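You operate a simulated robot arm through the tools that you are given. There is no shell and no other tool. Be economical: measure what you need, move in short steps, check, and stop when the job is done.

You run a simulated two-armed robot. Do the job below in one go: nothing can be reset, and whatever is moved stays where it is left.

TASK
Brush the red cardigan clean, put it in the grey tray and carry that to the steam table.
Fine: wooden brush; put it back.

It is judged by the outcome, as a careful person would: the job done as asked, and still so three seconds after it is handed in. It fails if anything else is knocked over, pushed out of place, dropped, spilled or broken.

THE ROBOT
Two 7-joint arms with fingered hands on one trunk, on a base that drives. Base frame: it is fixed to the floor where the robot stands at the start and does not move with it; the origin is under the middle of the robot, x ahead of it, y to its left, z up; the surface under the hand at the start is at about z = 880. Units: mm, degrees, N and s.
The left shoulder is at the start at [99, 128, 1086], the right one opposite. Places, roughly: grey tray (48x29x4 cm) [600, 900, 900]; inside of the grey tray [600, 900, 900]; pad of the steam table [700, -400, 900]. Payload 5 kg a hand.
The tool frame of a hand sits at the grasp point between the pads (the TCP): z along the fingers, y along the line on which they close. The tips reach 37 mm beyond it. The gripper opens to 124 mm. The gripper's body begins 43 mm behind the TCP. The gripper is a hand of 3 fingers: y runs from the thumb to the fingers, the wrist lies at [-21, -116, -203] in the tool frame, and closing takes about 1.5 s.
Orientation is that of the tool frame in the base frame, as a unit quaternion [x, y, z, w]. With the fingers straight down and the wrist toward the robot, the tool's x, y and z point along [0, 1, 0], [1, 0, 0] and [0, 0, -1] of the base frame.

THE INTERFACE
- The arms move only by the tool step_arm. It takes "left_plan", "right_plan" or both (then of equal length, played together; a hand with none holds still); each is a list of rows, each a list of 6 numbers: the turn, a rotation vector about the base's x, y, z in units of 120 degrees (1.0 is 120 degrees), then the shift along the base's x, y, z in units of 200 mm (1.0 is 200 mm). In form: [[ax, ay, az, dx, dy, dz], ...]. A call has 1 to 10 rows; each row is the pose to reach, as a shift and turn from the pose commanded when the call began. "left_jaw" and "right_jaw" are, for a hand that has rows, the opening, from 0 (shut) to 1 (fully open), set as the call begins (left out, the last holds). A call with a number of a shift or a turn outside -1 to 1 is refused whole. Rows are played at 5 a second. More than 50 mm and 8.6 degrees between two rows, or a gripper value outside its range, and nothing of the call is played. Where a pose cannot be reached the arm comes as near as it can. A force on the tool above 50 N (or 10 N above the force at the start of the call, whichever is more), or a blocked arm, ends the call early, and 0.2 s more pass. The fingers move at their own pace (about 45 mm/s each) and stop on an object; they squeeze with about 33 N. The grip force told is the motor's: it shows also when the fingers shut on nothing. Time passes only in rows, and 0.2 s behind the last, so rows that repeat a pose let the fingers close. The reply holds the time, the measured pose of the TCP, the force on the tool along the base axes, the opening and the grip force, in the units named above and with some noise, with the torque about the TCP (base axes, N m) and any sound that the robot's microphone picked up.
- Cameras (640 x 400 px; columns grow to the right, rows downward): "scene" is now at [266, -2.3, 1257.9]; the picture's right is [-0.02, -1.00, 0.00], its down [-0.52, 0.01, -0.86] and it looks along [0.86, -0.02, -0.52] (base axes); focal length 214 px, centre (320, 200). "left" rides on the left gripper at [-72, -104, -154] in its tool frame; the picture's right is [-0.83, -0.26, 0.49], its down [0.51, -0.72, 0.47] and it looks along [0.23, 0.64, 0.73] (tool axes); focal length 243 px, centre (320, 200). "right" rides on the right gripper at [72, -104, -154] in its tool frame; the picture's right is [-0.83, 0.26, -0.49], its down [-0.51, -0.72, 0.47] and it looks along [-0.23, 0.64, 0.73] (tool axes); focal length 243 px, centre (320, 200). There is no depth. A picture from a camera that has moved, and an enlarged one, comes with that camera's place and axes in the base frame and with its lens. The place of the scene camera against the robot may be out by one fixed shift of up to 12 mm in any direction.
- grab_frame(camera): a new picture of that camera. The clock stands still meanwhile.
- slide_trunk(by): slides the trunk up (or, below 0, down) by that many mm; the arms and the scene camera ride with it, the base frame stays. It gives what a move gives, with no picture.
- base_move(legs): drives the robot by 1 to 6 legs, each [ahead, left, turn to the left] in mm, mm and degrees, along the robot's own axes; the way and the turn of a leg run together, so that a leg with both is an arc; at most 1500 mm and 180 degrees a leg. The arms and the cameras ride along, it lands a little off, and it stops where it bumps. It gives what a move gives.
- curl_fingers(index, middle, thumb_bend, thumb_turn, hand): sets how far each is bent, from 0 (flat) to 100 (curled in); at 30 the hand is open as for a grip, at 70 the pads meet at the TCP. One left out holds its place. A second passes; each finger stops where it meets its share of the squeeze, and holds until it gets a number again. A gripper value or a shape takes the hand back. It gives what a move gives, with no picture; readings hold the bend of each and the force on the fingers (four entries, about 0 where the hand has none), thumb and palm. thumb_turn goes from beside the hand (0) to across from the fingers (100), as for a grip.
- preshape(shape, hand): the hand has 3 fingers and takes this shape, open, in about a second: jaw (thumb against the fingers, like two jaws); tri (thumb and two fingers); tip (a fingertip pinch); poke (one finger out to press); point (the index stretched); flat (the hand flat); cup (the hand cupped); fist (a fist). The gripper value then closes the fingers along that shape, each until it touches; the sizes above hold for jaw. It gives what a move gives, with no picture.
- turn_head(pan, tilt): turns the head with the scene camera to pan (to the left, within 80 degrees either way) and tilt (down, from -29 to 69), counted from straight ahead of the robot. It gives what a move gives.
- zoom(camera, box): a new picture of the part [left, top, right, bottom] of that camera's present view, enlarged. The clock stands still meanwhile.
- job_done(): hands the job in; it is judged then, once.

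Go step by step. Nothing tells you exact positions but the pictures and the camera data: compare them with the known pose of the tool, close in by small moves and look again before you grip or let go. The budget is 120 turns and 88 pictures, counting those below and the enlarged ones. Unless the task says otherwise, let go and move clear before handing in, and close with one line.

The tools are called after ">>>" as name(argument=value, ...) on one line, values as JSON. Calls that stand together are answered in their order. step_arm: Moves the arms, as the interface text tells. Its arguments: {"type":"object","properties":{"left_plan":{"type":"array"},"left_jaw":{"type":"number"},"right_plan":{"type":"array"},"right_jaw":{"type":"number"}},"required":[]} The other tools are called the same way: slide_trunk (by) slides the trunk up or down; preshape (shape, hand) gives the hand a shape; curl_fingers (index, middle, thumb_bend, thumb_turn, hand) moves the fingers one by one; base_move (legs) drives the base; turn_head (pan, tilt) turns the head that bears the scene camera; grab_frame (camera) takes a picture; zoom (camera, box) takes an enlarged picture of a part of a camera's view; job_done () hands the job in.

At the start:

```text
time: 0.0
left_tcp_pos: [617.8, 593.6, 1196.0]
left_tcp_rot: [0.707, 0.707, 0.0, 0.0]
left_wrist_force: [-0.4, -0.4, 0.7]
left_ft_torque: [-0.02, 0.01, -0.02]
left_opening: 123.8
left_finger_force: 0.0
left_shape: jaw
left_bend: [30.0, 30.0, 30.0, 98.0]
left_finger forces: [0.0, 0.0, 0.1, 0.0, 0.1, 0.0]
right_tcp_pos: [728.4, -39.9, 1182.1]
right_tcp_rot: [0.707, 0.707, 0.0, 0.0]
right_wrist_force: [0.4, 0.1, 0.7]
right_ft_torque: [0.0, -0.05, -0.01]
right_opening: 123.8
right_finger_force: 0.1
right_shape: jaw
right_bend: [30.0, 30.0, 30.0, 98.0]
right_finger forces: [0.0, 0.0, 0.1, 0.0, 0.0, 0.0]
trunk travel left (down, up): [-275.0, 288.0]
robot x, y, heading: [-0.6, -0.8, -0.1]
head pan, tilt: [-1.0, 31.0]
```

scene: 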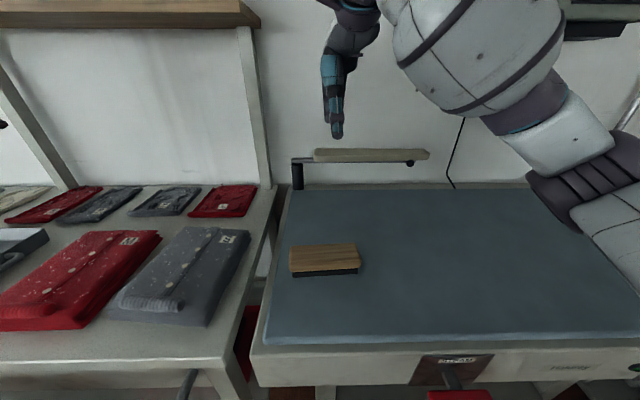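
right: 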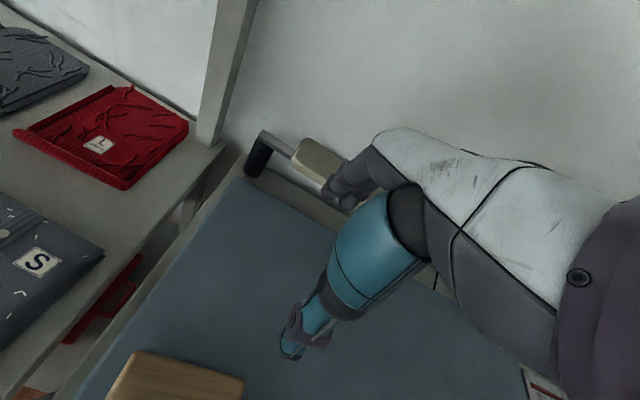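
left: 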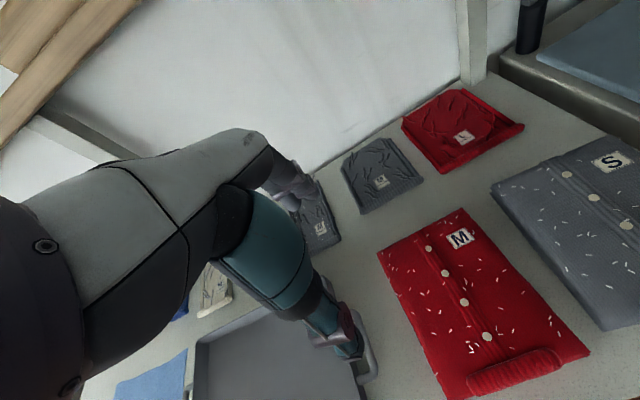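

I see a red cardigan (M) and a grey one (S) with lint on the left table, a wooden brush on the steam table, and the tray further left. I'll look around first.

>>> turn_head(pan=45, tilt=35)

>>> grab_frame(camera="scene")

>>> turn_head(pan=-30, tilt=40)

>>> grab_frame(camera="scene")

```text
time: 1.1
left_tcp_pos: [618.9, 592.9, 1196.5]
left_tcp_rot: [0.707, 0.707, -0.001, 0.001]
left_wrist_force: [0.0, -0.2, 1.0]
left_ft_torque: [0.04, 0.0, 0.03]
left_opening: 123.6
left_finger_force: 0.0
left_shape: jaw
left_bend: [30.0, 30.0, 30.0, 98.0]
left_finger forces: [0.0, 0.0, 0.0, 0.0, 0.0, 0.0]
right_tcp_pos: [728.7, -40.4, 1181.9]
right_tcp_rot: [0.707, 0.707, 0.0, 0.001]
right_wrist_force: [0.9, 0.2, 0.2]
right_ft_torque: [-0.02, 0.01, 0.01]
right_opening: 123.8
right_finger_force: 0.1
right_shape: jaw
right_bend: [30.0, 30.0, 30.0, 98.0]
right_finger forces: [0.0, 0.1, 0.1, 0.1, 0.1, 0.1]
trunk travel left (down, up): [-275.0, 288.0]
robot x, y, heading: [0.6, -1.1, 0.0]
head pan, tilt: [45.0, 35.0]
```

```text
84 pictures are left
camera scene: at [238.3, 61.5, 1251.7], right [0.71, -0.71, 0.0], down [-0.41, -0.41, -0.82], along [0.58, 0.58, -0.57], focal length 214 px, centre (320, 200)
```

scene: 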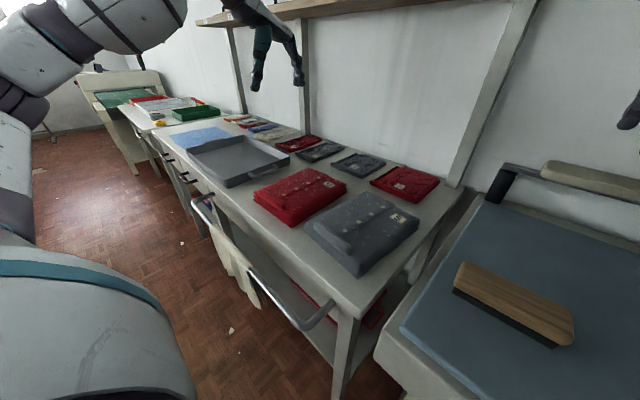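

```text
time: 2.6
left_tcp_pos: [617.6, 592.8, 1196.3]
left_tcp_rot: [0.707, 0.707, 0.001, 0.0]
left_wrist_force: [0.2, 0.4, -0.1]
left_ft_torque: [-0.03, -0.03, 0.0]
left_opening: 123.8
left_finger_force: 0.0
left_shape: jaw
left_bend: [30.0, 30.0, 30.0, 98.0]
left_finger forces: [0.0, 0.0, 0.1, 0.0, 0.1, 0.0]
right_tcp_pos: [729.6, -39.4, 1181.3]
right_tcp_rot: [0.707, 0.707, 0.0, 0.0]
right_wrist_force: [0.3, 0.6, -0.1]
right_ft_torque: [0.0, 0.01, -0.04]
right_opening: 123.7
right_finger_force: 0.0
right_shape: jaw
right_bend: [30.0, 30.0, 30.0, 98.0]
right_finger forces: [0.0, 0.0, 0.1, 0.1, 0.0, 0.1]
trunk travel left (down, up): [-275.0, 288.0]
robot x, y, heading: [1.1, -1.8, 0.0]
head pan, tilt: [-30.0, 40.0]
```

```text
83 pictures are left
camera scene: at [249.7, -43.2, 1244.2], right [-0.5, -0.87, 0.0], down [-0.56, 0.32, -0.77], along [0.66, -0.38, -0.64], focal length 214 px, centre (320, 200)
```

scene: 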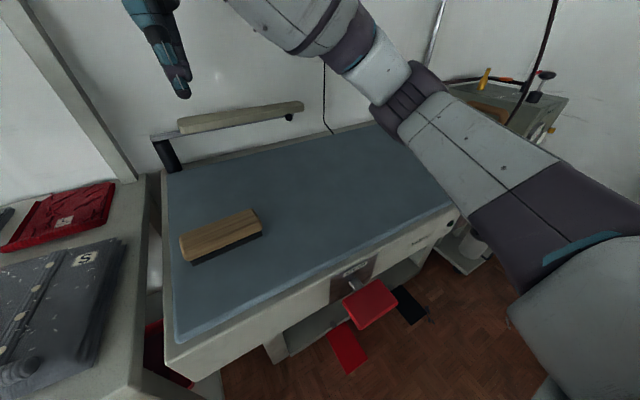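

>>> turn_head(pan=35, tilt=45)

>>> zoom(camera="scene", box=[150, 50, 450, 240])

>>> zoom(camera="left", box=[340, 180, 640, 400])

>>> turn_head(pan=0, tilt=45)

>>> zoom(camera="scene", box=[220, 100, 460, 250])

```text
time: 4.0
left_tcp_pos: [617.9, 592.9, 1194.9]
left_tcp_rot: [0.708, 0.706, -0.001, 0.0]
left_wrist_force: [-0.2, -0.2, -0.3]
left_ft_torque: [-0.01, -0.02, 0.01]
left_opening: 123.8
left_finger_force: 0.1
left_shape: jaw
left_bend: [30.0, 30.0, 30.0, 98.0]
left_finger forces: [0.0, 0.0, 0.0, 0.1, 0.1, 0.1]
right_tcp_pos: [729.2, -40.0, 1180.8]
right_tcp_rot: [0.706, 0.708, 0.0, 0.001]
right_wrist_force: [-0.2, 0.9, -0.2]
right_ft_torque: [-0.01, -0.03, 0.01]
right_opening: 123.7
right_finger_force: 0.0
right_shape: jaw
right_bend: [30.0, 30.0, 30.0, 98.0]
right_finger forces: [0.0, 0.0, 0.1, 0.0, 0.1, 0.1]
trunk travel left (down, up): [-275.0, 288.0]
robot x, y, heading: [-1.5, 0.3, 0.1]
head pan, tilt: [35.0, 45.0]
```

```text
2.11 times, centred on (300, 145) of scene
camera zoom: at [242.7, 45.9, 1236.9], right [0.57, -0.82, 0.0], down [-0.58, -0.41, -0.71], along [0.58, 0.41, -0.71], focal length 452 px, centre (362, 316)
```

zoom: 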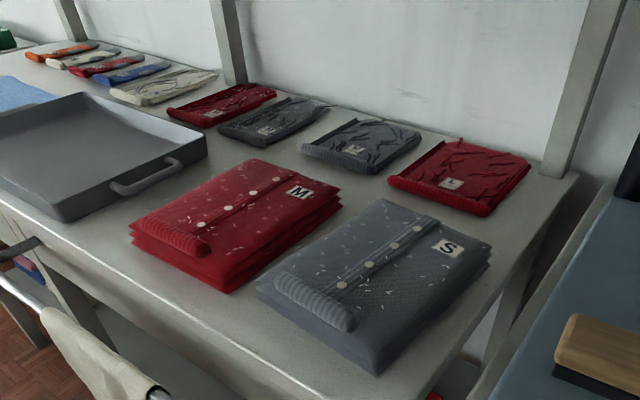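

```text
1.82 times, centred on (490, 290) of left
camera zoom: at [514.2, 520.0, 1349.6], right [-0.26, -0.83, -0.49], down [-0.72, 0.51, -0.47], along [0.64, 0.23, -0.73], focal length 441 px, centre (11, 36)
```

zoom: 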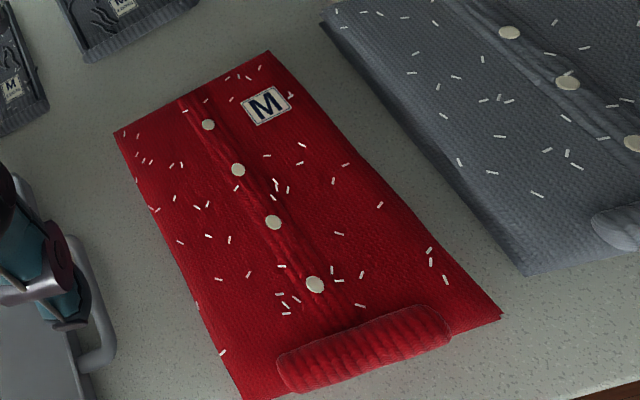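

```text
time: 5.0
left_tcp_pos: [618.2, 593.3, 1195.7]
left_tcp_rot: [0.707, 0.707, 0.0, 0.0]
left_wrist_force: [0.8, -0.8, 0.3]
left_ft_torque: [0.02, -0.02, 0.0]
left_opening: 124.1
left_finger_force: 0.0
left_shape: jaw
left_bend: [30.0, 30.0, 30.0, 98.0]
left_finger forces: [0.0, 0.0, 0.0, 0.0, 0.0, 0.1]
right_tcp_pos: [728.8, -40.9, 1182.1]
right_tcp_rot: [0.707, 0.707, 0.001, 0.001]
right_wrist_force: [0.0, -1.2, -0.4]
right_ft_torque: [-0.03, 0.02, 0.0]
right_opening: 123.8
right_finger_force: 0.1
right_shape: jaw
right_bend: [30.0, 30.0, 30.0, 98.0]
right_finger forces: [0.0, 0.0, 0.0, 0.1, 0.0, 0.0]
trunk travel left (down, up): [-275.0, 288.0]
robot x, y, heading: [-1.1, -1.5, -0.0]
head pan, tilt: [0.0, 45.0]
```

```text
2.67 times, centred on (340, 175) of scene
camera zoom: at [257.3, -0.6, 1236.9], right [0.0, -1.0, 0.0], down [-0.71, 0.0, -0.71], along [0.71, 0.0, -0.71], focal length 572 px, centre (267, 267)
```

zoom: 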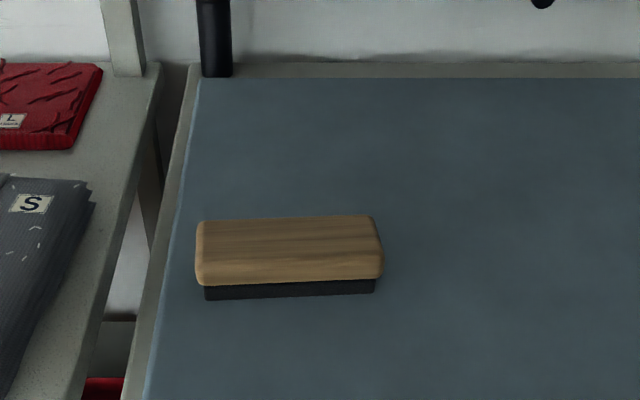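

The brush lies near [586, -15] and the red M cardigan near [550, 450]. If I back up a little, the left arm should reach both, so I'll do that and move the right arm aside.

>>> base_move(legs=[[-80, 0, 0]])

>>> step_arm(right_plan=[[0, 0, 0, 0, -0.24, 0], [0, 0, 0, 0, -0.48, 0], [0, 0, 0, 0, -0.72, 0], [0, 0, 0, 0, -0.96, 0]])

>>> step_arm(right_plan=[[0, 0, 0, 0, -0.24, 0], [0, 0, 0, 0, -0.48, 0], [0, 0, 0, 0, -0.72, 0], [0, 0, 0, 0, -0.96, 0]])

>>> step_arm(left_plan=[[0, 0, 0, 0, -0.24, 0], [0, 0, 0, 0, -0.48, 0], [0, 0, 0, 0, -0.72, 0], [0, 0, 0, 0, -0.96, 0]])

>>> step_arm(left_plan=[[0, 0, 0, 0, -0.24, 0], [0, 0, 0, 0, -0.48, 0], [0, 0, 0, 0, -0.72, 0], [0, 0, 0, 0, -0.96, 0]])

>>> step_arm(left_plan=[[0, 0, 0, 0, -0.24, 0], [0, 0, 0, 0, -0.48, 0], [0, 0, 0, 0.1, -0.72, 0], [0, 0, 0, 0.2, -0.96, 0]])

>>> grab_frame(camera="left")

>>> grab_frame(camera="scene")

```text
time: 6.0
left_tcp_pos: [540.6, 592.6, 1195.6]
left_tcp_rot: [0.707, 0.707, -0.001, 0.0]
left_wrist_force: [-0.3, -0.9, -0.2]
left_ft_torque: [-0.02, -0.02, -0.01]
left_opening: 124.0
left_finger_force: 0.0
left_shape: jaw
left_bend: [30.0, 30.0, 30.0, 98.0]
left_finger forces: [0.0, 0.0, 0.1, 0.0, 0.1, 0.0]
right_tcp_pos: [650.6, -40.0, 1180.4]
right_tcp_rot: [0.708, 0.706, -0.001, 0.0]
right_wrist_force: [0.5, -0.4, 0.0]
right_ft_torque: [0.0, 0.01, 0.02]
right_opening: 123.6
right_finger_force: 0.0
right_shape: jaw
right_bend: [30.0, 30.0, 30.0, 98.0]
right_finger forces: [0.0, 0.0, 0.0, 0.1, 0.1, 0.1]
trunk travel left (down, up): [-275.0, 288.0]
robot x, y, heading: [-79.4, 1.2, 0.0]
head pan, tilt: [0.0, 45.0]
```

```text
time: 7.0
left_tcp_pos: [540.4, 589.7, 1197.9]
left_tcp_rot: [0.707, 0.707, 0.001, -0.001]
left_wrist_force: [0.1, 0.2, 0.5]
left_ft_torque: [0.04, 0.01, 0.0]
left_opening: 123.7
left_finger_force: 0.1
left_shape: jaw
left_bend: [30.0, 30.0, 30.0, 98.0]
left_finger forces: [0.1, 0.0, 0.0, 0.0, 0.1, 0.1]
right_tcp_pos: [650.9, -234.6, 1181.0]
right_tcp_rot: [0.707, 0.707, 0.001, -0.001]
right_wrist_force: [0.0, -0.9, -0.2]
right_ft_torque: [0.05, 0.0, 0.0]
right_opening: 123.4
right_finger_force: 0.0
right_shape: jaw
right_bend: [30.0, 30.0, 30.0, 98.0]
right_finger forces: [0.1, 0.0, 0.1, 0.0, 0.0, 0.0]
trunk travel left (down, up): [-275.0, 288.0]
robot x, y, heading: [-78.3, 1.9, -0.2]
head pan, tilt: [0.0, 45.0]
```

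```text
time: 8.0
left_tcp_pos: [537.8, 588.9, 1197.1]
left_tcp_rot: [0.707, 0.707, 0.001, -0.001]
left_wrist_force: [-0.6, -1.1, -0.2]
left_ft_torque: [0.03, 0.0, 0.06]
left_opening: 123.9
left_finger_force: 0.0
left_shape: jaw
left_bend: [30.0, 30.0, 30.0, 98.0]
left_finger forces: [0.0, 0.1, 0.0, 0.0, 0.0, 0.0]
right_tcp_pos: [648.6, -427.6, 1181.8]
right_tcp_rot: [0.708, 0.706, 0.001, 0.0]
right_wrist_force: [0.5, -0.5, 0.7]
right_ft_torque: [0.0, 0.0, 0.04]
right_opening: 123.6
right_finger_force: 0.0
right_shape: jaw
right_bend: [30.0, 30.0, 30.0, 98.0]
right_finger forces: [0.1, 0.0, 0.0, 0.0, 0.0, 0.0]
trunk travel left (down, up): [-275.0, 288.0]
robot x, y, heading: [-79.2, 0.4, -0.0]
head pan, tilt: [0.0, 45.0]
```

```text
time: 9.0
left_tcp_pos: [540.4, 396.6, 1195.7]
left_tcp_rot: [0.707, 0.707, 0.0, 0.001]
left_wrist_force: [0.4, 0.0, 0.4]
left_ft_torque: [0.04, 0.02, -0.01]
left_opening: 123.7
left_finger_force: 0.0
left_shape: jaw
left_bend: [30.0, 30.0, 30.0, 98.0]
left_finger forces: [0.1, 0.0, 0.1, 0.0, 0.0, 0.0]
right_tcp_pos: [649.3, -427.4, 1181.8]
right_tcp_rot: [0.708, 0.707, 0.0, 0.0]
right_wrist_force: [-0.8, -1.1, 0.2]
right_ft_torque: [0.05, 0.0, 0.0]
right_opening: 123.9
right_finger_force: 0.0
right_shape: jaw
right_bend: [30.0, 30.0, 30.0, 98.0]
right_finger forces: [0.0, 0.0, 0.0, 0.0, 0.1, 0.3]
trunk travel left (down, up): [-275.0, 288.0]
robot x, y, heading: [-78.6, -3.6, -0.0]
head pan, tilt: [0.0, 45.0]
```

```text
time: 10.0
left_tcp_pos: [540.5, 202.9, 1196.3]
left_tcp_rot: [0.707, 0.707, 0.001, -0.001]
left_wrist_force: [0.0, -0.7, -0.7]
left_ft_torque: [0.06, 0.01, 0.0]
left_opening: 124.0
left_finger_force: 0.1
left_shape: jaw
left_bend: [30.0, 30.0, 30.0, 98.0]
left_finger forces: [0.1, 0.0, 0.0, 0.1, 0.0, 0.0]
right_tcp_pos: [650.7, -429.0, 1180.5]
right_tcp_rot: [0.707, 0.707, 0.001, -0.001]
right_wrist_force: [0.0, -0.6, 0.1]
right_ft_torque: [0.05, -0.01, 0.01]
right_opening: 123.6
right_finger_force: 0.1
right_shape: jaw
right_bend: [30.0, 30.0, 30.0, 98.0]
right_finger forces: [0.1, 0.1, 0.0, 0.0, 0.0, 0.0]
trunk travel left (down, up): [-275.0, 288.0]
robot x, y, heading: [-77.7, 3.1, 0.1]
head pan, tilt: [0.0, 45.0]
```

```text
refused: row 3 steps farther than a row can; nothing moved
```

```text
79 pictures are left
camera left: at [436.3, 131.5, 1349.9], right [-0.26, -0.83, -0.49], down [-0.72, 0.51, -0.47], along [0.64, 0.23, -0.73], focal length 243 px, centre (320, 200)
```

left: 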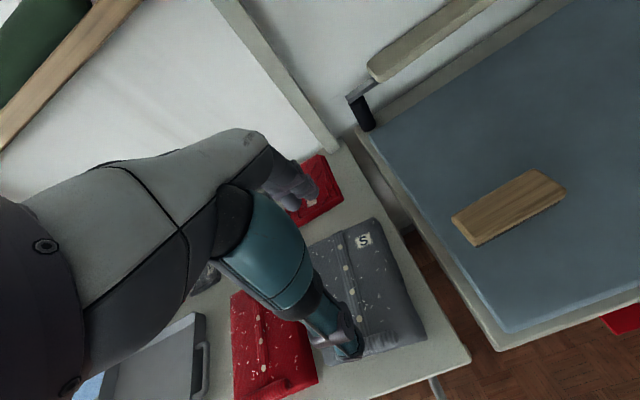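

```text
78 pictures are left
camera scene: at [179.0, -4.3, 1236.8], right [0.0, -1.0, 0.0], down [-0.71, 0.0, -0.71], along [0.71, 0.0, -0.71], focal length 214 px, centre (320, 200)
```

scene: 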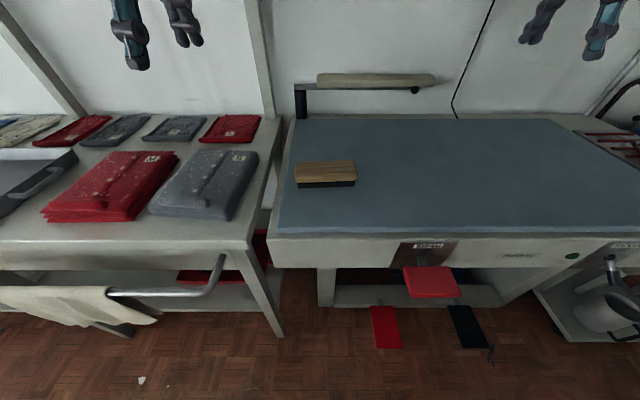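

Both cameras agree the brush is near [587, -16], with its top at about z 935. I'll move above it.

>>> step_arm(left_plan=[[0, 0, 0, 0.06, -0.22, 0], [0, 0, 0, 0.12, -0.44, 0], [0, 0, 0, 0.18, -0.66, 0], [0, 0, 0, 0.235, -0.88, 0], [0, 0, 0, 0.235, -1.0, 0]])

>>> step_arm(left_plan=[[0, 0, 0, 0, -0.09, -0.2], [0, 0, 0, 0, -0.09, -0.4], [0, 0, 0, 0, -0.09, -0.6], [0, 0, 0, 0, -0.09, -0.8]])

>>> grab_frame(camera="left")

>>> zoom(camera="scene", box=[240, 70, 440, 220])

```text
time: 11.2
left_tcp_pos: [587.4, 7.6, 1195.7]
left_tcp_rot: [0.707, 0.707, 0.0, -0.001]
left_wrist_force: [0.0, -1.1, 0.1]
left_ft_torque: [-0.02, 0.01, 0.01]
left_opening: 123.9
left_finger_force: 0.0
left_shape: jaw
left_bend: [30.0, 30.0, 30.0, 98.0]
left_finger forces: [0.1, 0.0, 0.0, 0.0, 0.1, 0.0]
right_tcp_pos: [651.1, -424.9, 1180.6]
right_tcp_rot: [0.708, 0.706, -0.002, -0.001]
right_wrist_force: [0.2, -0.3, 0.0]
right_ft_torque: [-0.05, 0.02, 0.0]
right_opening: 123.7
right_finger_force: 0.1
right_shape: jaw
right_bend: [30.0, 30.0, 30.0, 98.0]
right_finger forces: [0.0, 0.0, 0.0, 0.1, 0.0, 0.0]
trunk travel left (down, up): [-275.0, 288.0]
robot x, y, heading: [-74.9, 2.5, 0.1]
head pan, tilt: [0.0, 45.0]
```

```text
time: 12.2
left_tcp_pos: [590.2, -9.5, 1033.3]
left_tcp_rot: [0.707, 0.707, 0.0, 0.0]
left_wrist_force: [0.2, 0.4, -0.7]
left_ft_torque: [-0.03, 0.05, -0.02]
left_opening: 124.1
left_finger_force: 0.0
left_shape: jaw
left_bend: [30.0, 30.0, 30.0, 98.0]
left_finger forces: [0.0, 0.0, 0.0, 0.1, 0.1, 0.0]
right_tcp_pos: [651.2, -423.3, 1179.7]
right_tcp_rot: [0.707, 0.707, -0.001, -0.001]
right_wrist_force: [1.2, -0.4, -1.6]
right_ft_torque: [-0.02, 0.07, -0.03]
right_opening: 123.9
right_finger_force: 0.0
right_shape: jaw
right_bend: [30.0, 30.0, 30.0, 98.0]
right_finger forces: [0.0, 0.0, 0.1, 0.0, 0.0, 0.1]
trunk travel left (down, up): [-275.0, 288.0]
robot x, y, heading: [-80.6, -3.0, 0.1]
head pan, tilt: [0.0, 45.0]
```

```text
77 pictures are left
camera left: at [486.4, -82.1, 1188.2], right [-0.26, -0.83, -0.49], down [-0.72, 0.51, -0.47], along [0.64, 0.23, -0.73], focal length 243 px, centre (320, 200)
```

left: 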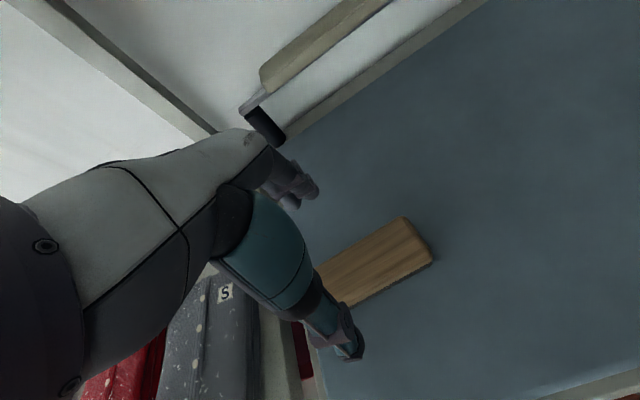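

```text
2.67 times, centred on (340, 145) of scene
camera zoom: at [181.6, -0.7, 1236.2], right [0.0, -1.0, 0.0], down [-0.71, 0.0, -0.71], along [0.71, 0.0, -0.71], focal length 572 px, centre (267, 347)
```

zoom: 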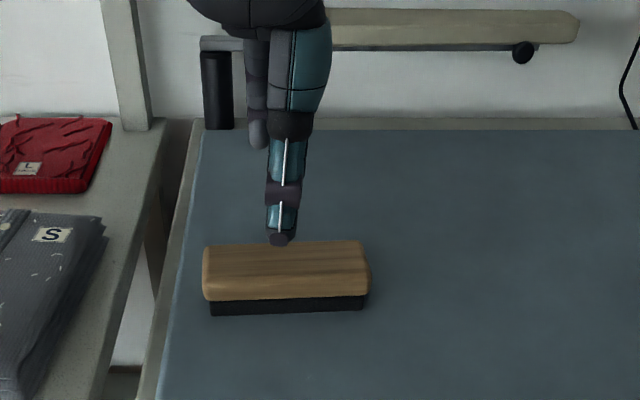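

The brush is about 136 × 60 mm. I'll lower around it with the fingertips on the wood only.

>>> step_arm(left_plan=[[0, 0, 0, -0.01, -0.03, -0.15], [0, 0, 0, -0.01, -0.03, -0.28], [0, 0, 0, -0.01, -0.03, -0.35], [0, 0, 0, -0.01, -0.03, -0.4]])

>>> zoom(camera="scene", box=[240, 70, 440, 220])

>>> grab_frame(camera="left")

```text
time: 13.2
left_tcp_pos: [586.4, -16.0, 954.8]
left_tcp_rot: [0.707, 0.707, 0.0, 0.0]
left_wrist_force: [-0.1, 0.4, -0.5]
left_ft_torque: [-0.03, -0.01, 0.0]
left_opening: 123.7
left_finger_force: 0.1
left_shape: jaw
left_bend: [30.0, 30.0, 30.0, 98.0]
left_finger forces: [0.0, 0.0, 0.0, 0.1, 0.0, 0.0]
right_tcp_pos: [649.5, -424.1, 1180.5]
right_tcp_rot: [0.707, 0.707, 0.0, 0.001]
right_wrist_force: [0.2, -0.7, 1.3]
right_ft_torque: [0.02, -0.04, 0.01]
right_opening: 123.7
right_finger_force: 0.1
right_shape: jaw
right_bend: [30.0, 30.0, 30.0, 98.0]
right_finger forces: [0.0, 0.0, 0.1, 0.0, 0.0, 0.0]
trunk travel left (down, up): [-275.0, 288.0]
robot x, y, heading: [-80.2, -0.4, 0.2]
head pan, tilt: [0.0, 45.0]
```

```text
2.67 times, centred on (340, 145) of scene
camera zoom: at [179.4, -0.8, 1236.7], right [0.0, -1.0, 0.0], down [-0.71, 0.0, -0.71], along [0.71, 0.0, -0.71], focal length 572 px, centre (267, 347)
```

zoom: 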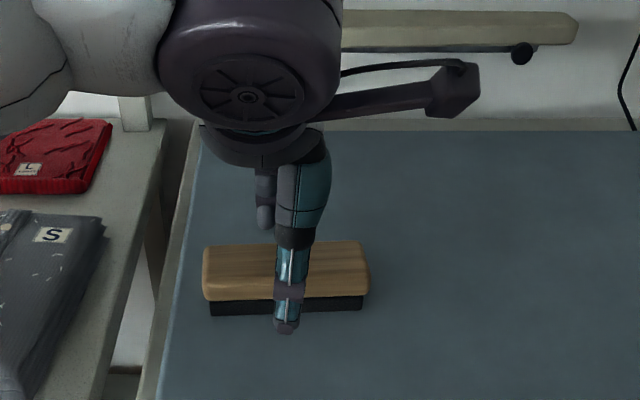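

```text
74 pictures are left
camera left: at [481.5, -88.2, 1109.0], right [-0.26, -0.83, -0.49], down [-0.72, 0.51, -0.47], along [0.64, 0.23, -0.73], focal length 243 px, centre (320, 200)
```

left: 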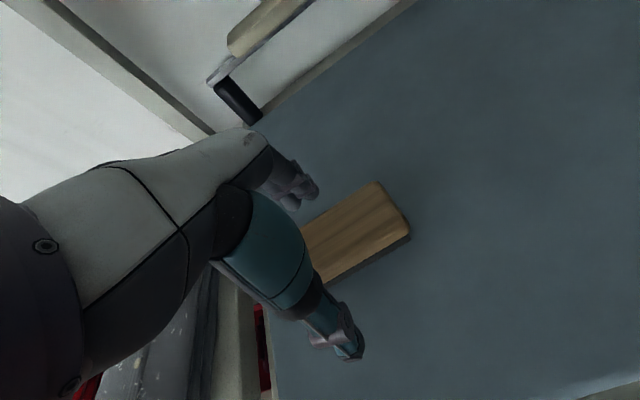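

>>> step_arm(left_plan=[[0, 0, 0, 0, 0, 0], [0, 0, 0, 0, 0, 0], [0, 0, 0, 0, 0, 0], [0, 0, 0, 0, 0, 0], [0, 0, 0, 0, 0, 0], [0, 0, 0, 0, 0, 0], [0, 0, 0, 0, 0, 0]], left_jaw=0)

>>> zoom(camera="scene", box=[240, 70, 440, 220])

```text
time: 14.8
left_tcp_pos: [584.1, -16.9, 959.4]
left_tcp_rot: [0.707, 0.707, 0.002, 0.003]
left_wrist_force: [9.3, -1.9, 30.7]
left_ft_torque: [0.0, -0.79, 0.18]
left_opening: 39.8
left_finger_force: 33.1
left_shape: jaw
left_bend: [74.0, 51.0, 75.0, 100.0]
left_finger forces: [31.6, 19.9, 0.0, 0.0, 38.1, 0.0]
right_tcp_pos: [647.0, -424.7, 1182.8]
right_tcp_rot: [0.707, 0.707, 0.001, 0.0]
right_wrist_force: [0.4, 0.5, 0.3]
right_ft_torque: [0.0, 0.02, 0.01]
right_opening: 123.7
right_finger_force: 0.0
right_shape: jaw
right_bend: [30.0, 30.0, 30.0, 98.0]
right_finger forces: [0.1, 0.1, 0.0, 0.0, 0.0, 0.0]
trunk travel left (down, up): [-275.0, 288.0]
robot x, y, heading: [-78.2, -1.1, 0.1]
head pan, tilt: [0.0, 45.0]
```

```text
2.67 times, centred on (340, 145) of scene
camera zoom: at [176.7, -1.0, 1237.5], right [0.0, -1.0, 0.0], down [-0.71, 0.0, -0.71], along [0.71, 0.0, -0.71], focal length 572 px, centre (267, 347)
```

zoom: 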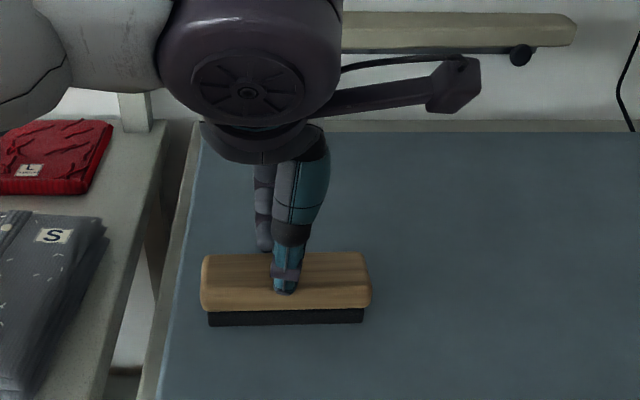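

The fingers rode up over the brush's edge, so it sits lower than I assumed. I'll open, re-centre, go lower and grip again.

>>> step_arm(left_plan=[[0, 0, 0, 0, 0, 0], [0, 0, 0, 0, 0, 0], [0, 0, 0, 0, 0, 0], [0, 0, 0, 0, 0, 0], [0, 0, 0, 0, 0, 0], [0, 0, 0, 0, 0, 0], [0, 0, 0, 0, 0, 0]], left_jaw=1)

>>> zoom(camera="scene", box=[240, 70, 440, 220])

>>> zoom(camera="left", box=[220, 130, 480, 390])

```text
time: 16.4
left_tcp_pos: [586.6, -16.9, 954.9]
left_tcp_rot: [0.707, 0.707, 0.0, 0.0]
left_wrist_force: [0.2, 0.5, -0.3]
left_ft_torque: [0.03, -0.03, -0.01]
left_opening: 123.7
left_finger_force: 0.0
left_shape: jaw
left_bend: [30.0, 30.0, 30.0, 98.0]
left_finger forces: [0.1, 0.1, 0.0, 0.0, 0.0, 0.0]
right_tcp_pos: [648.7, -423.5, 1181.3]
right_tcp_rot: [0.708, 0.706, 0.0, 0.0]
right_wrist_force: [0.2, 0.3, 0.5]
right_ft_torque: [0.01, 0.02, 0.0]
right_opening: 123.7
right_finger_force: 0.0
right_shape: jaw
right_bend: [30.0, 30.0, 30.0, 98.0]
right_finger forces: [0.0, 0.0, 0.0, 0.1, 0.1, 0.1]
trunk travel left (down, up): [-275.0, 288.0]
robot x, y, heading: [-81.0, -0.4, 0.2]
head pan, tilt: [0.0, 45.0]
```

```text
2.67 times, centred on (340, 145) of scene
camera zoom: at [178.8, -0.9, 1236.8], right [0.0, -1.0, 0.0], down [-0.71, 0.0, -0.71], along [0.71, 0.0, -0.71], focal length 572 px, centre (267, 347)
```

zoom: 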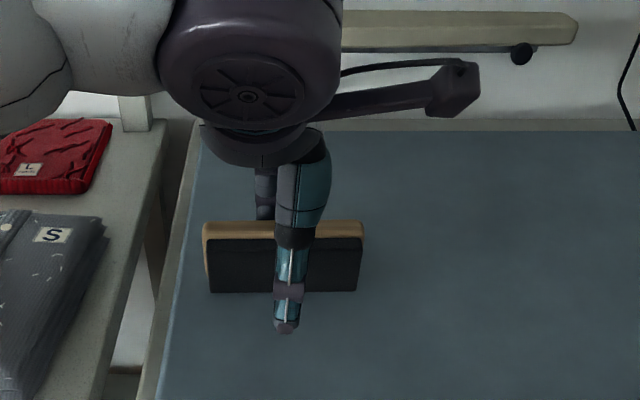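

```text
1.54 times, centred on (350, 260) of left
camera zoom: at [481.0, -88.3, 1109.4], right [-0.26, -0.83, -0.49], down [-0.72, 0.51, -0.47], along [0.64, 0.23, -0.73], focal length 373 px, centre (274, 108)
```

zoom: 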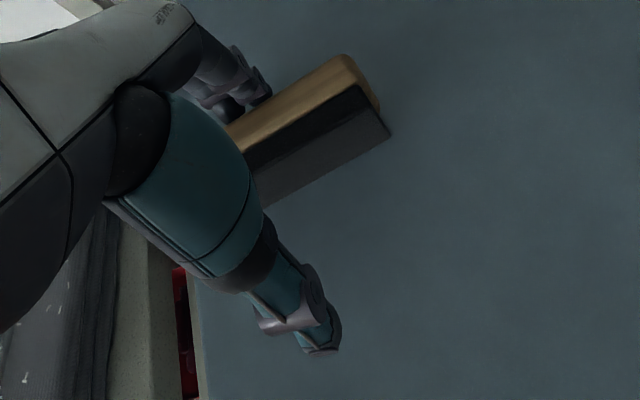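

The squeeze tipped the brush onto its long edge, bristles facing me at x≈596, with the wood at the back. I'll grip its thickness and then tilt the hand back to set it bristles-down.

>>> step_arm(left_plan=[[0, 0, 0, 0.06, 0, 0.06], [0, 0, 0, 0.13, 0, 0.06], [0, 0, 0, 0.13, 0, 0.06]])

>>> step_arm(left_plan=[[0, 0, 0, 0, 0, 0], [0, 0, 0, 0, 0, 0], [0, 0, 0, 0, 0, 0], [0, 0, 0, 0, 0, 0], [0, 0, 0, 0, 0, 0], [0, 0, 0, 0, 0, 0], [0, 0, 0, 0, 0, 0]], left_jaw=0.1)

>>> zoom(camera="scene", box=[240, 70, 440, 220])

>>> zoom(camera="left", box=[220, 130, 480, 390])

```text
time: 17.2
left_tcp_pos: [609.9, -15.1, 967.3]
left_tcp_rot: [0.707, 0.707, 0.0, -0.001]
left_wrist_force: [-0.3, -0.9, -0.1]
left_ft_torque: [0.0, -0.01, -0.03]
left_opening: 123.9
left_finger_force: 0.1
left_shape: jaw
left_bend: [30.0, 30.0, 30.0, 98.0]
left_finger forces: [0.0, 0.1, 0.1, 0.1, 0.1, 0.0]
right_tcp_pos: [649.0, -424.9, 1181.8]
right_tcp_rot: [0.707, 0.707, 0.0, 0.0]
right_wrist_force: [0.1, 0.2, -0.2]
right_ft_torque: [0.01, 0.0, 0.02]
right_opening: 123.6
right_finger_force: 0.1
right_shape: jaw
right_bend: [30.0, 30.0, 30.0, 98.0]
right_finger forces: [0.0, 0.0, 0.0, 0.1, 0.1, 0.1]
trunk travel left (down, up): [-275.0, 288.0]
robot x, y, heading: [-79.7, -1.5, 0.1]
head pan, tilt: [0.0, 45.0]
```

```text
time: 18.8
left_tcp_pos: [610.2, -15.5, 967.1]
left_tcp_rot: [0.706, 0.708, 0.0, -0.001]
left_wrist_force: [1.7, -0.1, 3.2]
left_ft_torque: [-0.04, 0.0, 0.15]
left_opening: 26.6
left_finger_force: 32.9
left_shape: jaw
left_bend: [74.0, 58.0, 75.0, 100.0]
left_finger forces: [19.1, 10.7, 0.1, 0.0, 31.2, 0.0]
right_tcp_pos: [649.3, -424.0, 1181.8]
right_tcp_rot: [0.708, 0.707, -0.001, 0.0]
right_wrist_force: [-0.2, 0.7, 0.0]
right_ft_torque: [-0.01, 0.01, 0.02]
right_opening: 123.7
right_finger_force: 0.0
right_shape: jaw
right_bend: [30.0, 30.0, 30.0, 98.0]
right_finger forces: [0.0, 0.0, 0.0, 0.0, 0.1, 0.0]
trunk travel left (down, up): [-275.0, 288.0]
robot x, y, heading: [-80.1, 1.1, -0.2]
head pan, tilt: [0.0, 45.0]
```

```text
2.67 times, centred on (340, 145) of scene
camera zoom: at [178.4, -0.9, 1237.0], right [0.0, -1.0, 0.0], down [-0.71, 0.0, -0.71], along [0.71, 0.0, -0.71], focal length 572 px, centre (267, 347)
```

zoom: 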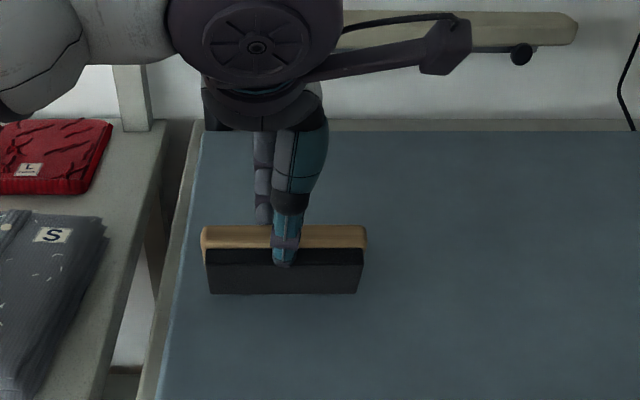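

```text
1.54 times, centred on (350, 260) of left
camera zoom: at [506.8, -88.2, 1121.4], right [-0.26, -0.83, -0.49], down [-0.72, 0.51, -0.47], along [0.64, 0.23, -0.73], focal length 373 px, centre (274, 108)
```

zoom: 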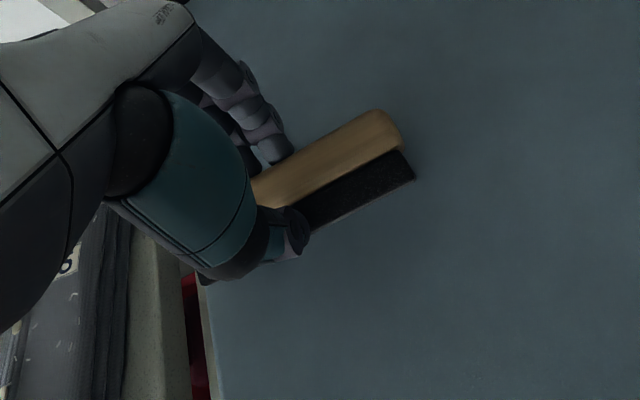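

I have a good grip on the brush's thickness of about 30 mm. I'll lift and tilt it back 55° so the bristles turn downward.

>>> step_arm(left_plan=[[0, 0, 0, 0, 0, 0.2], [0, -0.06, 0, -0.03, 0, 0.3], [0, -0.12, 0, -0.06, 0, 0.3], [0, -0.18, 0, -0.1, 0, 0.3], [0, -0.24, 0, -0.14, 0, 0.3], [0, -0.3, 0, -0.17, 0, 0.3], [0, -0.36, 0, -0.19, 0, 0.3], [0, -0.42, 0, -0.19, 0, 0.3], [0, -0.458, 0, -0.19, 0, 0.3]])

>>> zoom(camera="scene", box=[220, 70, 460, 250])

>>> grab_frame(camera="left")

```text
time: 20.8
left_tcp_pos: [578.9, 2.6, 1030.9]
left_tcp_rot: [0.628, 0.626, 0.326, 0.328]
left_wrist_force: [0.2, 0.0, 0.4]
left_ft_torque: [0.02, 0.06, -0.05]
left_opening: 26.0
left_finger_force: 32.8
left_shape: jaw
left_bend: [74.0, 58.0, 74.0, 100.0]
left_finger forces: [15.7, 12.3, 0.0, 0.0, 33.3, 0.0]
left hand out of reach, approached as far as the arm can: row 6, 7, 8, 9
right_tcp_pos: [648.5, -424.8, 1182.6]
right_tcp_rot: [0.708, 0.706, 0.0, 0.0]
right_wrist_force: [0.0, 0.4, 0.2]
right_ft_torque: [-0.02, -0.01, 0.0]
right_opening: 123.7
right_finger_force: 0.1
right_shape: jaw
right_bend: [30.0, 30.0, 30.0, 98.0]
right_finger forces: [0.1, 0.0, 0.0, 0.0, 0.1, 0.0]
trunk travel left (down, up): [-275.0, 288.0]
robot x, y, heading: [-79.6, 1.2, -0.2]
head pan, tilt: [0.0, 45.0]
```

```text
2.22 times, centred on (340, 160) of scene
camera zoom: at [177.9, -0.2, 1237.1], right [0.0, -1.0, 0.0], down [-0.71, 0.0, -0.71], along [0.71, 0.0, -0.71], focal length 477 px, centre (276, 289)
```

zoom: 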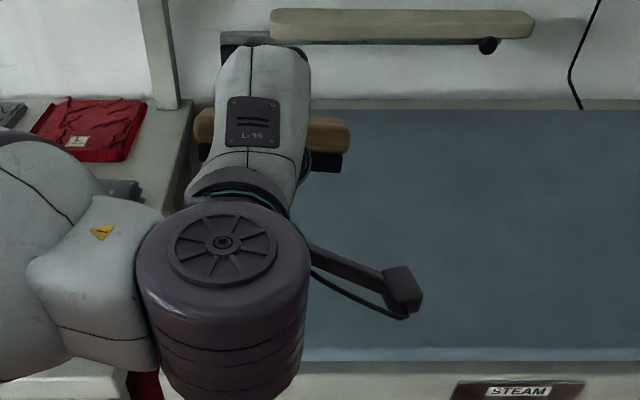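

```text
67 pictures are left
camera left: at [393.1, -69.6, 1033.8], right [0.25, -0.83, -0.5], down [-0.03, 0.51, -0.86], along [0.97, 0.23, 0.11], focal length 243 px, centre (320, 200)
```

left: 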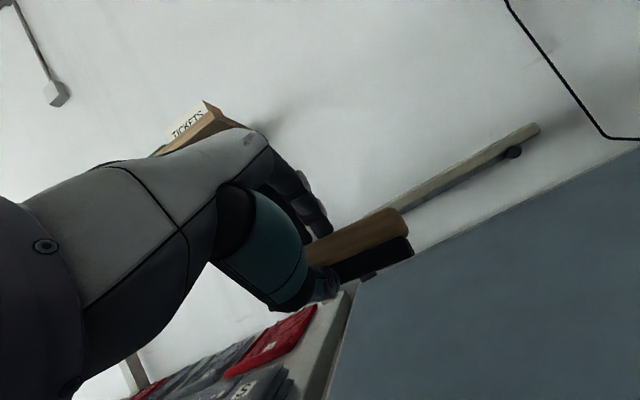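

The tilt is reached but the reach is cramped. I'll back the base up another 80 mm and bring the brush forward again.

>>> base_move(legs=[[-90, 0, 0]])

>>> step_arm(left_plan=[[0, 0, 0, 0.2, 0, 0], [0, 0, 0, 0.4, 0, 0], [0, 0, 0, 0.4, 0, 0]])

```text
time: 21.9
left_tcp_pos: [491.1, 2.7, 1030.3]
left_tcp_rot: [0.627, 0.628, 0.326, 0.326]
left_wrist_force: [0.4, 0.8, -1.3]
left_ft_torque: [0.01, 0.06, -0.03]
left_opening: 25.8
left_finger_force: 33.4
left_shape: jaw
left_bend: [74.0, 58.0, 74.0, 100.0]
left_finger forces: [15.7, 12.3, 0.0, 0.0, 33.3, 0.1]
right_tcp_pos: [561.1, -424.7, 1180.3]
right_tcp_rot: [0.707, 0.708, 0.0, 0.0]
right_wrist_force: [-0.5, 0.1, 0.4]
right_ft_torque: [0.02, 0.03, 0.03]
right_opening: 123.8
right_finger_force: 0.0
right_shape: jaw
right_bend: [30.0, 30.0, 30.0, 98.0]
right_finger forces: [0.0, 0.1, 0.0, 0.1, 0.1, 0.0]
trunk travel left (down, up): [-275.0, 288.0]
robot x, y, heading: [-168.1, -2.9, 0.1]
head pan, tilt: [0.0, 45.0]
```

```text
time: 22.7
left_tcp_pos: [569.8, 3.5, 1030.5]
left_tcp_rot: [0.627, 0.628, 0.326, 0.326]
left_wrist_force: [0.2, 0.5, -1.1]
left_ft_torque: [0.0, 0.06, 0.0]
left_opening: 26.0
left_finger_force: 32.9
left_shape: jaw
left_bend: [74.0, 58.0, 74.0, 100.0]
left_finger forces: [15.7, 12.1, 0.0, 0.1, 33.2, 0.0]
right_tcp_pos: [559.3, -423.5, 1182.9]
right_tcp_rot: [0.707, 0.707, 0.0, 0.0]
right_wrist_force: [0.0, 0.2, -0.8]
right_ft_torque: [0.05, 0.04, -0.01]
right_opening: 123.6
right_finger_force: 0.0
right_shape: jaw
right_bend: [30.0, 30.0, 30.0, 98.0]
right_finger forces: [0.1, 0.1, 0.0, 0.1, 0.0, 0.1]
trunk travel left (down, up): [-275.0, 288.0]
robot x, y, heading: [-168.9, 2.4, 0.1]
head pan, tilt: [0.0, 45.0]
```

>>> step_arm(left_plan=[[0, 0, 0, 0.01, -0.09, -0.15], [0, 0, 0, 0.01, -0.09, -0.25], [0, 0, 0, 0.01, -0.09, -0.31], [0, 0, 0, 0.01, -0.09, -0.34]])

>>> step_arm(left_plan=[[0, 0, 0, 0, 0, -0.02], [0, 0, 0, 0, 0, -0.03], [0, 0, 0, 0, 0, -0.04]])

>>> grab_frame(camera="left")

>>> zoom(camera="scene", box=[220, 50, 460, 200])

```text
time: 23.7
left_tcp_pos: [572.8, -16.0, 963.2]
left_tcp_rot: [0.627, 0.627, 0.327, 0.327]
left_wrist_force: [0.4, 0.0, -0.9]
left_ft_torque: [-0.02, 0.06, -0.01]
left_opening: 25.9
left_finger_force: 32.9
left_shape: jaw
left_bend: [74.0, 58.0, 74.0, 100.0]
left_finger forces: [15.8, 12.2, 0.1, 0.1, 33.3, 0.1]
right_tcp_pos: [561.2, -425.5, 1182.5]
right_tcp_rot: [0.707, 0.708, 0.0, 0.0]
right_wrist_force: [0.0, 0.4, 0.5]
right_ft_torque: [0.0, 0.0, 0.0]
right_opening: 123.7
right_finger_force: 0.0
right_shape: jaw
right_bend: [30.0, 30.0, 30.0, 98.0]
right_finger forces: [0.0, 0.0, 0.0, 0.0, 0.1, 0.0]
trunk travel left (down, up): [-275.0, 288.0]
robot x, y, heading: [-166.9, -1.5, -0.1]
head pan, tilt: [0.0, 45.0]
```

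```text
time: 24.5
left_tcp_pos: [572.8, -14.6, 954.0]
left_tcp_rot: [0.627, 0.628, 0.326, 0.326]
left_wrist_force: [0.3, 0.0, -1.8]
left_ft_torque: [0.0, 0.03, 0.02]
left_opening: 25.9
left_finger_force: 32.9
left_shape: jaw
left_bend: [74.0, 58.0, 74.0, 100.0]
left_finger forces: [15.9, 12.2, 0.0, 0.1, 33.2, 0.1]
right_tcp_pos: [559.9, -423.3, 1182.0]
right_tcp_rot: [0.708, 0.707, 0.001, 0.0]
right_wrist_force: [-0.6, 1.0, 0.4]
right_ft_torque: [0.04, 0.0, 0.01]
right_opening: 123.6
right_finger_force: 0.0
right_shape: jaw
right_bend: [30.0, 30.0, 30.0, 98.0]
right_finger forces: [0.0, 0.0, 0.0, 0.0, 0.0, 0.1]
trunk travel left (down, up): [-275.0, 288.0]
robot x, y, heading: [-168.4, 1.7, 0.1]
head pan, tilt: [0.0, 45.0]
```

```text
66 pictures are left
camera left: at [386.6, -88.1, 957.6], right [0.25, -0.83, -0.5], down [-0.03, 0.51, -0.86], along [0.97, 0.23, 0.1], focal length 243 px, centre (320, 200)
```

left: 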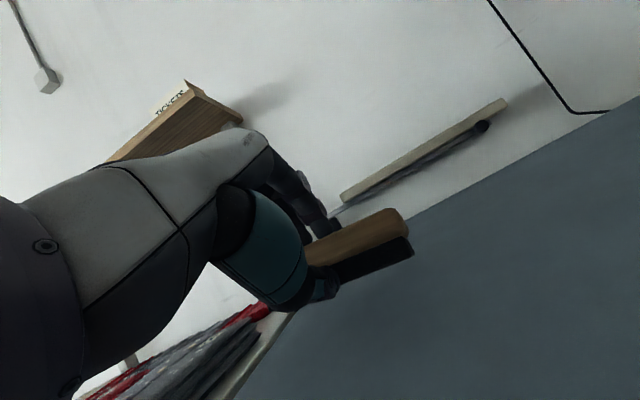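

```text
2.67 times, centred on (340, 125) of scene
camera zoom: at [89.6, -0.7, 1236.9], right [0.0, -1.0, 0.0], down [-0.71, 0.0, -0.71], along [0.71, 0.0, -0.71], focal length 572 px, centre (267, 400)
```

zoom: 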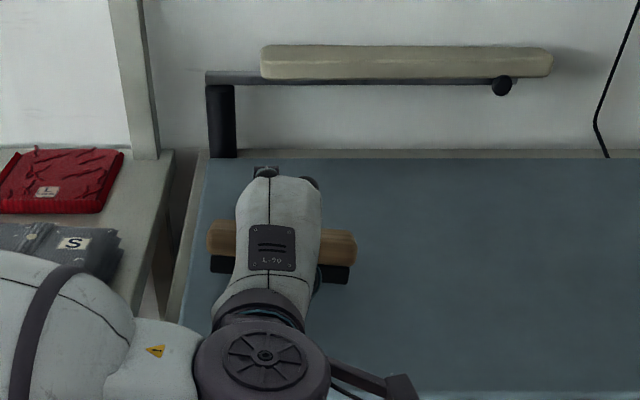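

>>> step_arm(left_plan=[[0, 0, 0, 0, 0, -0.02], [0, 0, 0, 0, 0, -0.04], [0, 0, 0, 0, 0, -0.06]])

```text
time: 25.3
left_tcp_pos: [570.8, -14.9, 942.2]
left_tcp_rot: [0.626, 0.628, 0.328, 0.325]
left_wrist_force: [0.2, 1.1, 0.7]
left_ft_torque: [-0.14, -0.09, 0.05]
left_opening: 25.7
left_finger_force: 32.4
left_shape: jaw
left_bend: [74.0, 58.0, 74.0, 100.0]
left_finger forces: [19.9, 10.6, 0.0, 0.1, 34.0, 0.0]
right_tcp_pos: [560.2, -423.5, 1182.2]
right_tcp_rot: [0.707, 0.707, 0.0, 0.0]
right_wrist_force: [0.0, 0.0, -0.5]
right_ft_torque: [-0.01, 0.03, -0.02]
right_opening: 123.7
right_finger_force: 0.1
right_shape: jaw
right_bend: [30.0, 30.0, 30.0, 98.0]
right_finger forces: [0.0, 0.0, 0.0, 0.1, 0.1, 0.0]
trunk travel left (down, up): [-275.0, 288.0]
robot x, y, heading: [-168.9, -2.3, -0.2]
head pan, tilt: [0.0, 45.0]
```

Light contact is felt. I'll rise a touch, open partially and withdraw back along the fingers.

>>> step_arm(left_plan=[[0, 0, 0, 0, 0, 0.04], [0, 0, 0, 0, 0, 0.04], [0, 0, 0, 0, 0, 0.04], [0, 0, 0, 0, 0, 0.04]], left_jaw=0.42)

>>> grab_frame(camera="left")

```text
time: 26.3
left_tcp_pos: [570.9, -15.5, 950.8]
left_tcp_rot: [0.627, 0.627, 0.327, 0.326]
left_wrist_force: [-0.8, -0.6, 0.8]
left_ft_torque: [0.01, 0.02, 0.02]
left_opening: 52.7
left_finger_force: 0.1
left_shape: jaw
left_bend: [74.0, 48.0, 72.0, 100.0]
left_finger forces: [0.0, 0.1, 0.0, 0.1, 0.6, 0.0]
right_tcp_pos: [560.9, -424.3, 1182.3]
right_tcp_rot: [0.707, 0.707, 0.0, 0.0]
right_wrist_force: [0.0, 0.4, 0.1]
right_ft_torque: [0.01, 0.0, -0.02]
right_opening: 123.9
right_finger_force: 0.1
right_shape: jaw
right_bend: [30.0, 30.0, 30.0, 98.0]
right_finger forces: [0.1, 0.0, 0.0, 0.1, 0.0, 0.0]
trunk travel left (down, up): [-275.0, 288.0]
robot x, y, heading: [-165.7, -2.1, 0.1]
head pan, tilt: [0.0, 45.0]
```

```text
64 pictures are left
camera left: at [386.2, -87.9, 953.3], right [0.25, -0.83, -0.5], down [-0.03, 0.51, -0.86], along [0.97, 0.23, 0.1], focal length 243 px, centre (320, 200)
```

left: 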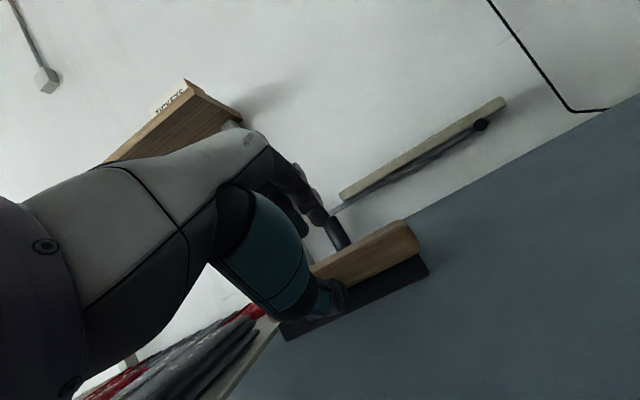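

>>> step_arm(left_plan=[[0, 0, 0, -0.12, 0, 0.06], [0, 0, 0, -0.25, 0, 0.14], [0, 0, 0, -0.42, 0, 0.27], [0, 0, 0, -0.5, 0, 0.42], [0, 0, 0, -0.5, 0, 0.6]])

>>> grab_frame(camera="left")

>>> zoom(camera="scene", box=[220, 50, 460, 200])

```text
time: 27.5
left_tcp_pos: [472.9, -2.9, 1057.8]
left_tcp_rot: [0.626, 0.628, 0.327, 0.325]
left_wrist_force: [0.4, -0.5, 0.2]
left_ft_torque: [0.0, -0.03, -0.01]
left_opening: 52.0
left_finger_force: 0.0
left_shape: jaw
left_bend: [74.0, 48.0, 72.0, 100.0]
left_finger forces: [0.0, 0.1, 0.0, 0.0, 0.0, 0.0]
left hand out of reach, approached as far as the arm can: row 3, 4, 5
right_tcp_pos: [560.8, -424.5, 1181.5]
right_tcp_rot: [0.707, 0.707, 0.001, 0.001]
right_wrist_force: [-0.7, 0.6, 1.2]
right_ft_torque: [0.0, -0.02, -0.01]
right_opening: 124.0
right_finger_force: 0.0
right_shape: jaw
right_bend: [30.0, 30.0, 30.0, 98.0]
right_finger forces: [0.1, 0.0, 0.0, 0.0, 0.0, 0.0]
trunk travel left (down, up): [-275.0, 288.0]
robot x, y, heading: [-167.6, 1.7, -0.1]
head pan, tilt: [0.0, 45.0]
```

```text
63 pictures are left
camera left: at [288.2, -76.5, 1060.9], right [0.25, -0.83, -0.5], down [-0.03, 0.51, -0.86], along [0.97, 0.23, 0.1], focal length 243 px, centre (320, 200)
```

left: 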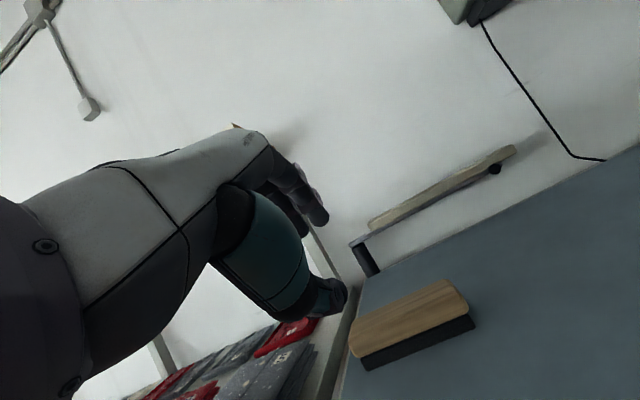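

```text
2.67 times, centred on (340, 125) of scene
camera zoom: at [89.2, -1.1, 1236.9], right [0.0, -1.0, 0.0], down [-0.71, 0.0, -0.71], along [0.71, 0.0, -0.71], focal length 572 px, centre (267, 400)
```

zoom: 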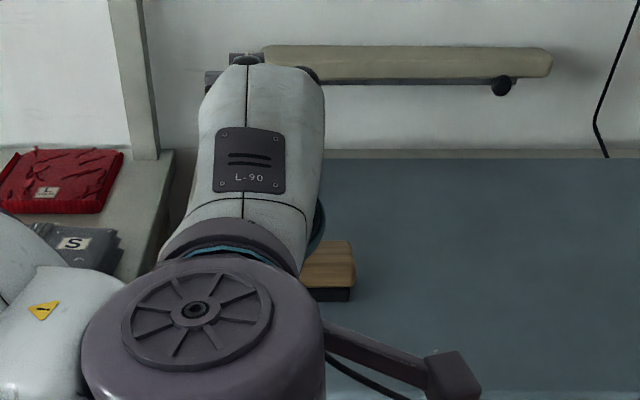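

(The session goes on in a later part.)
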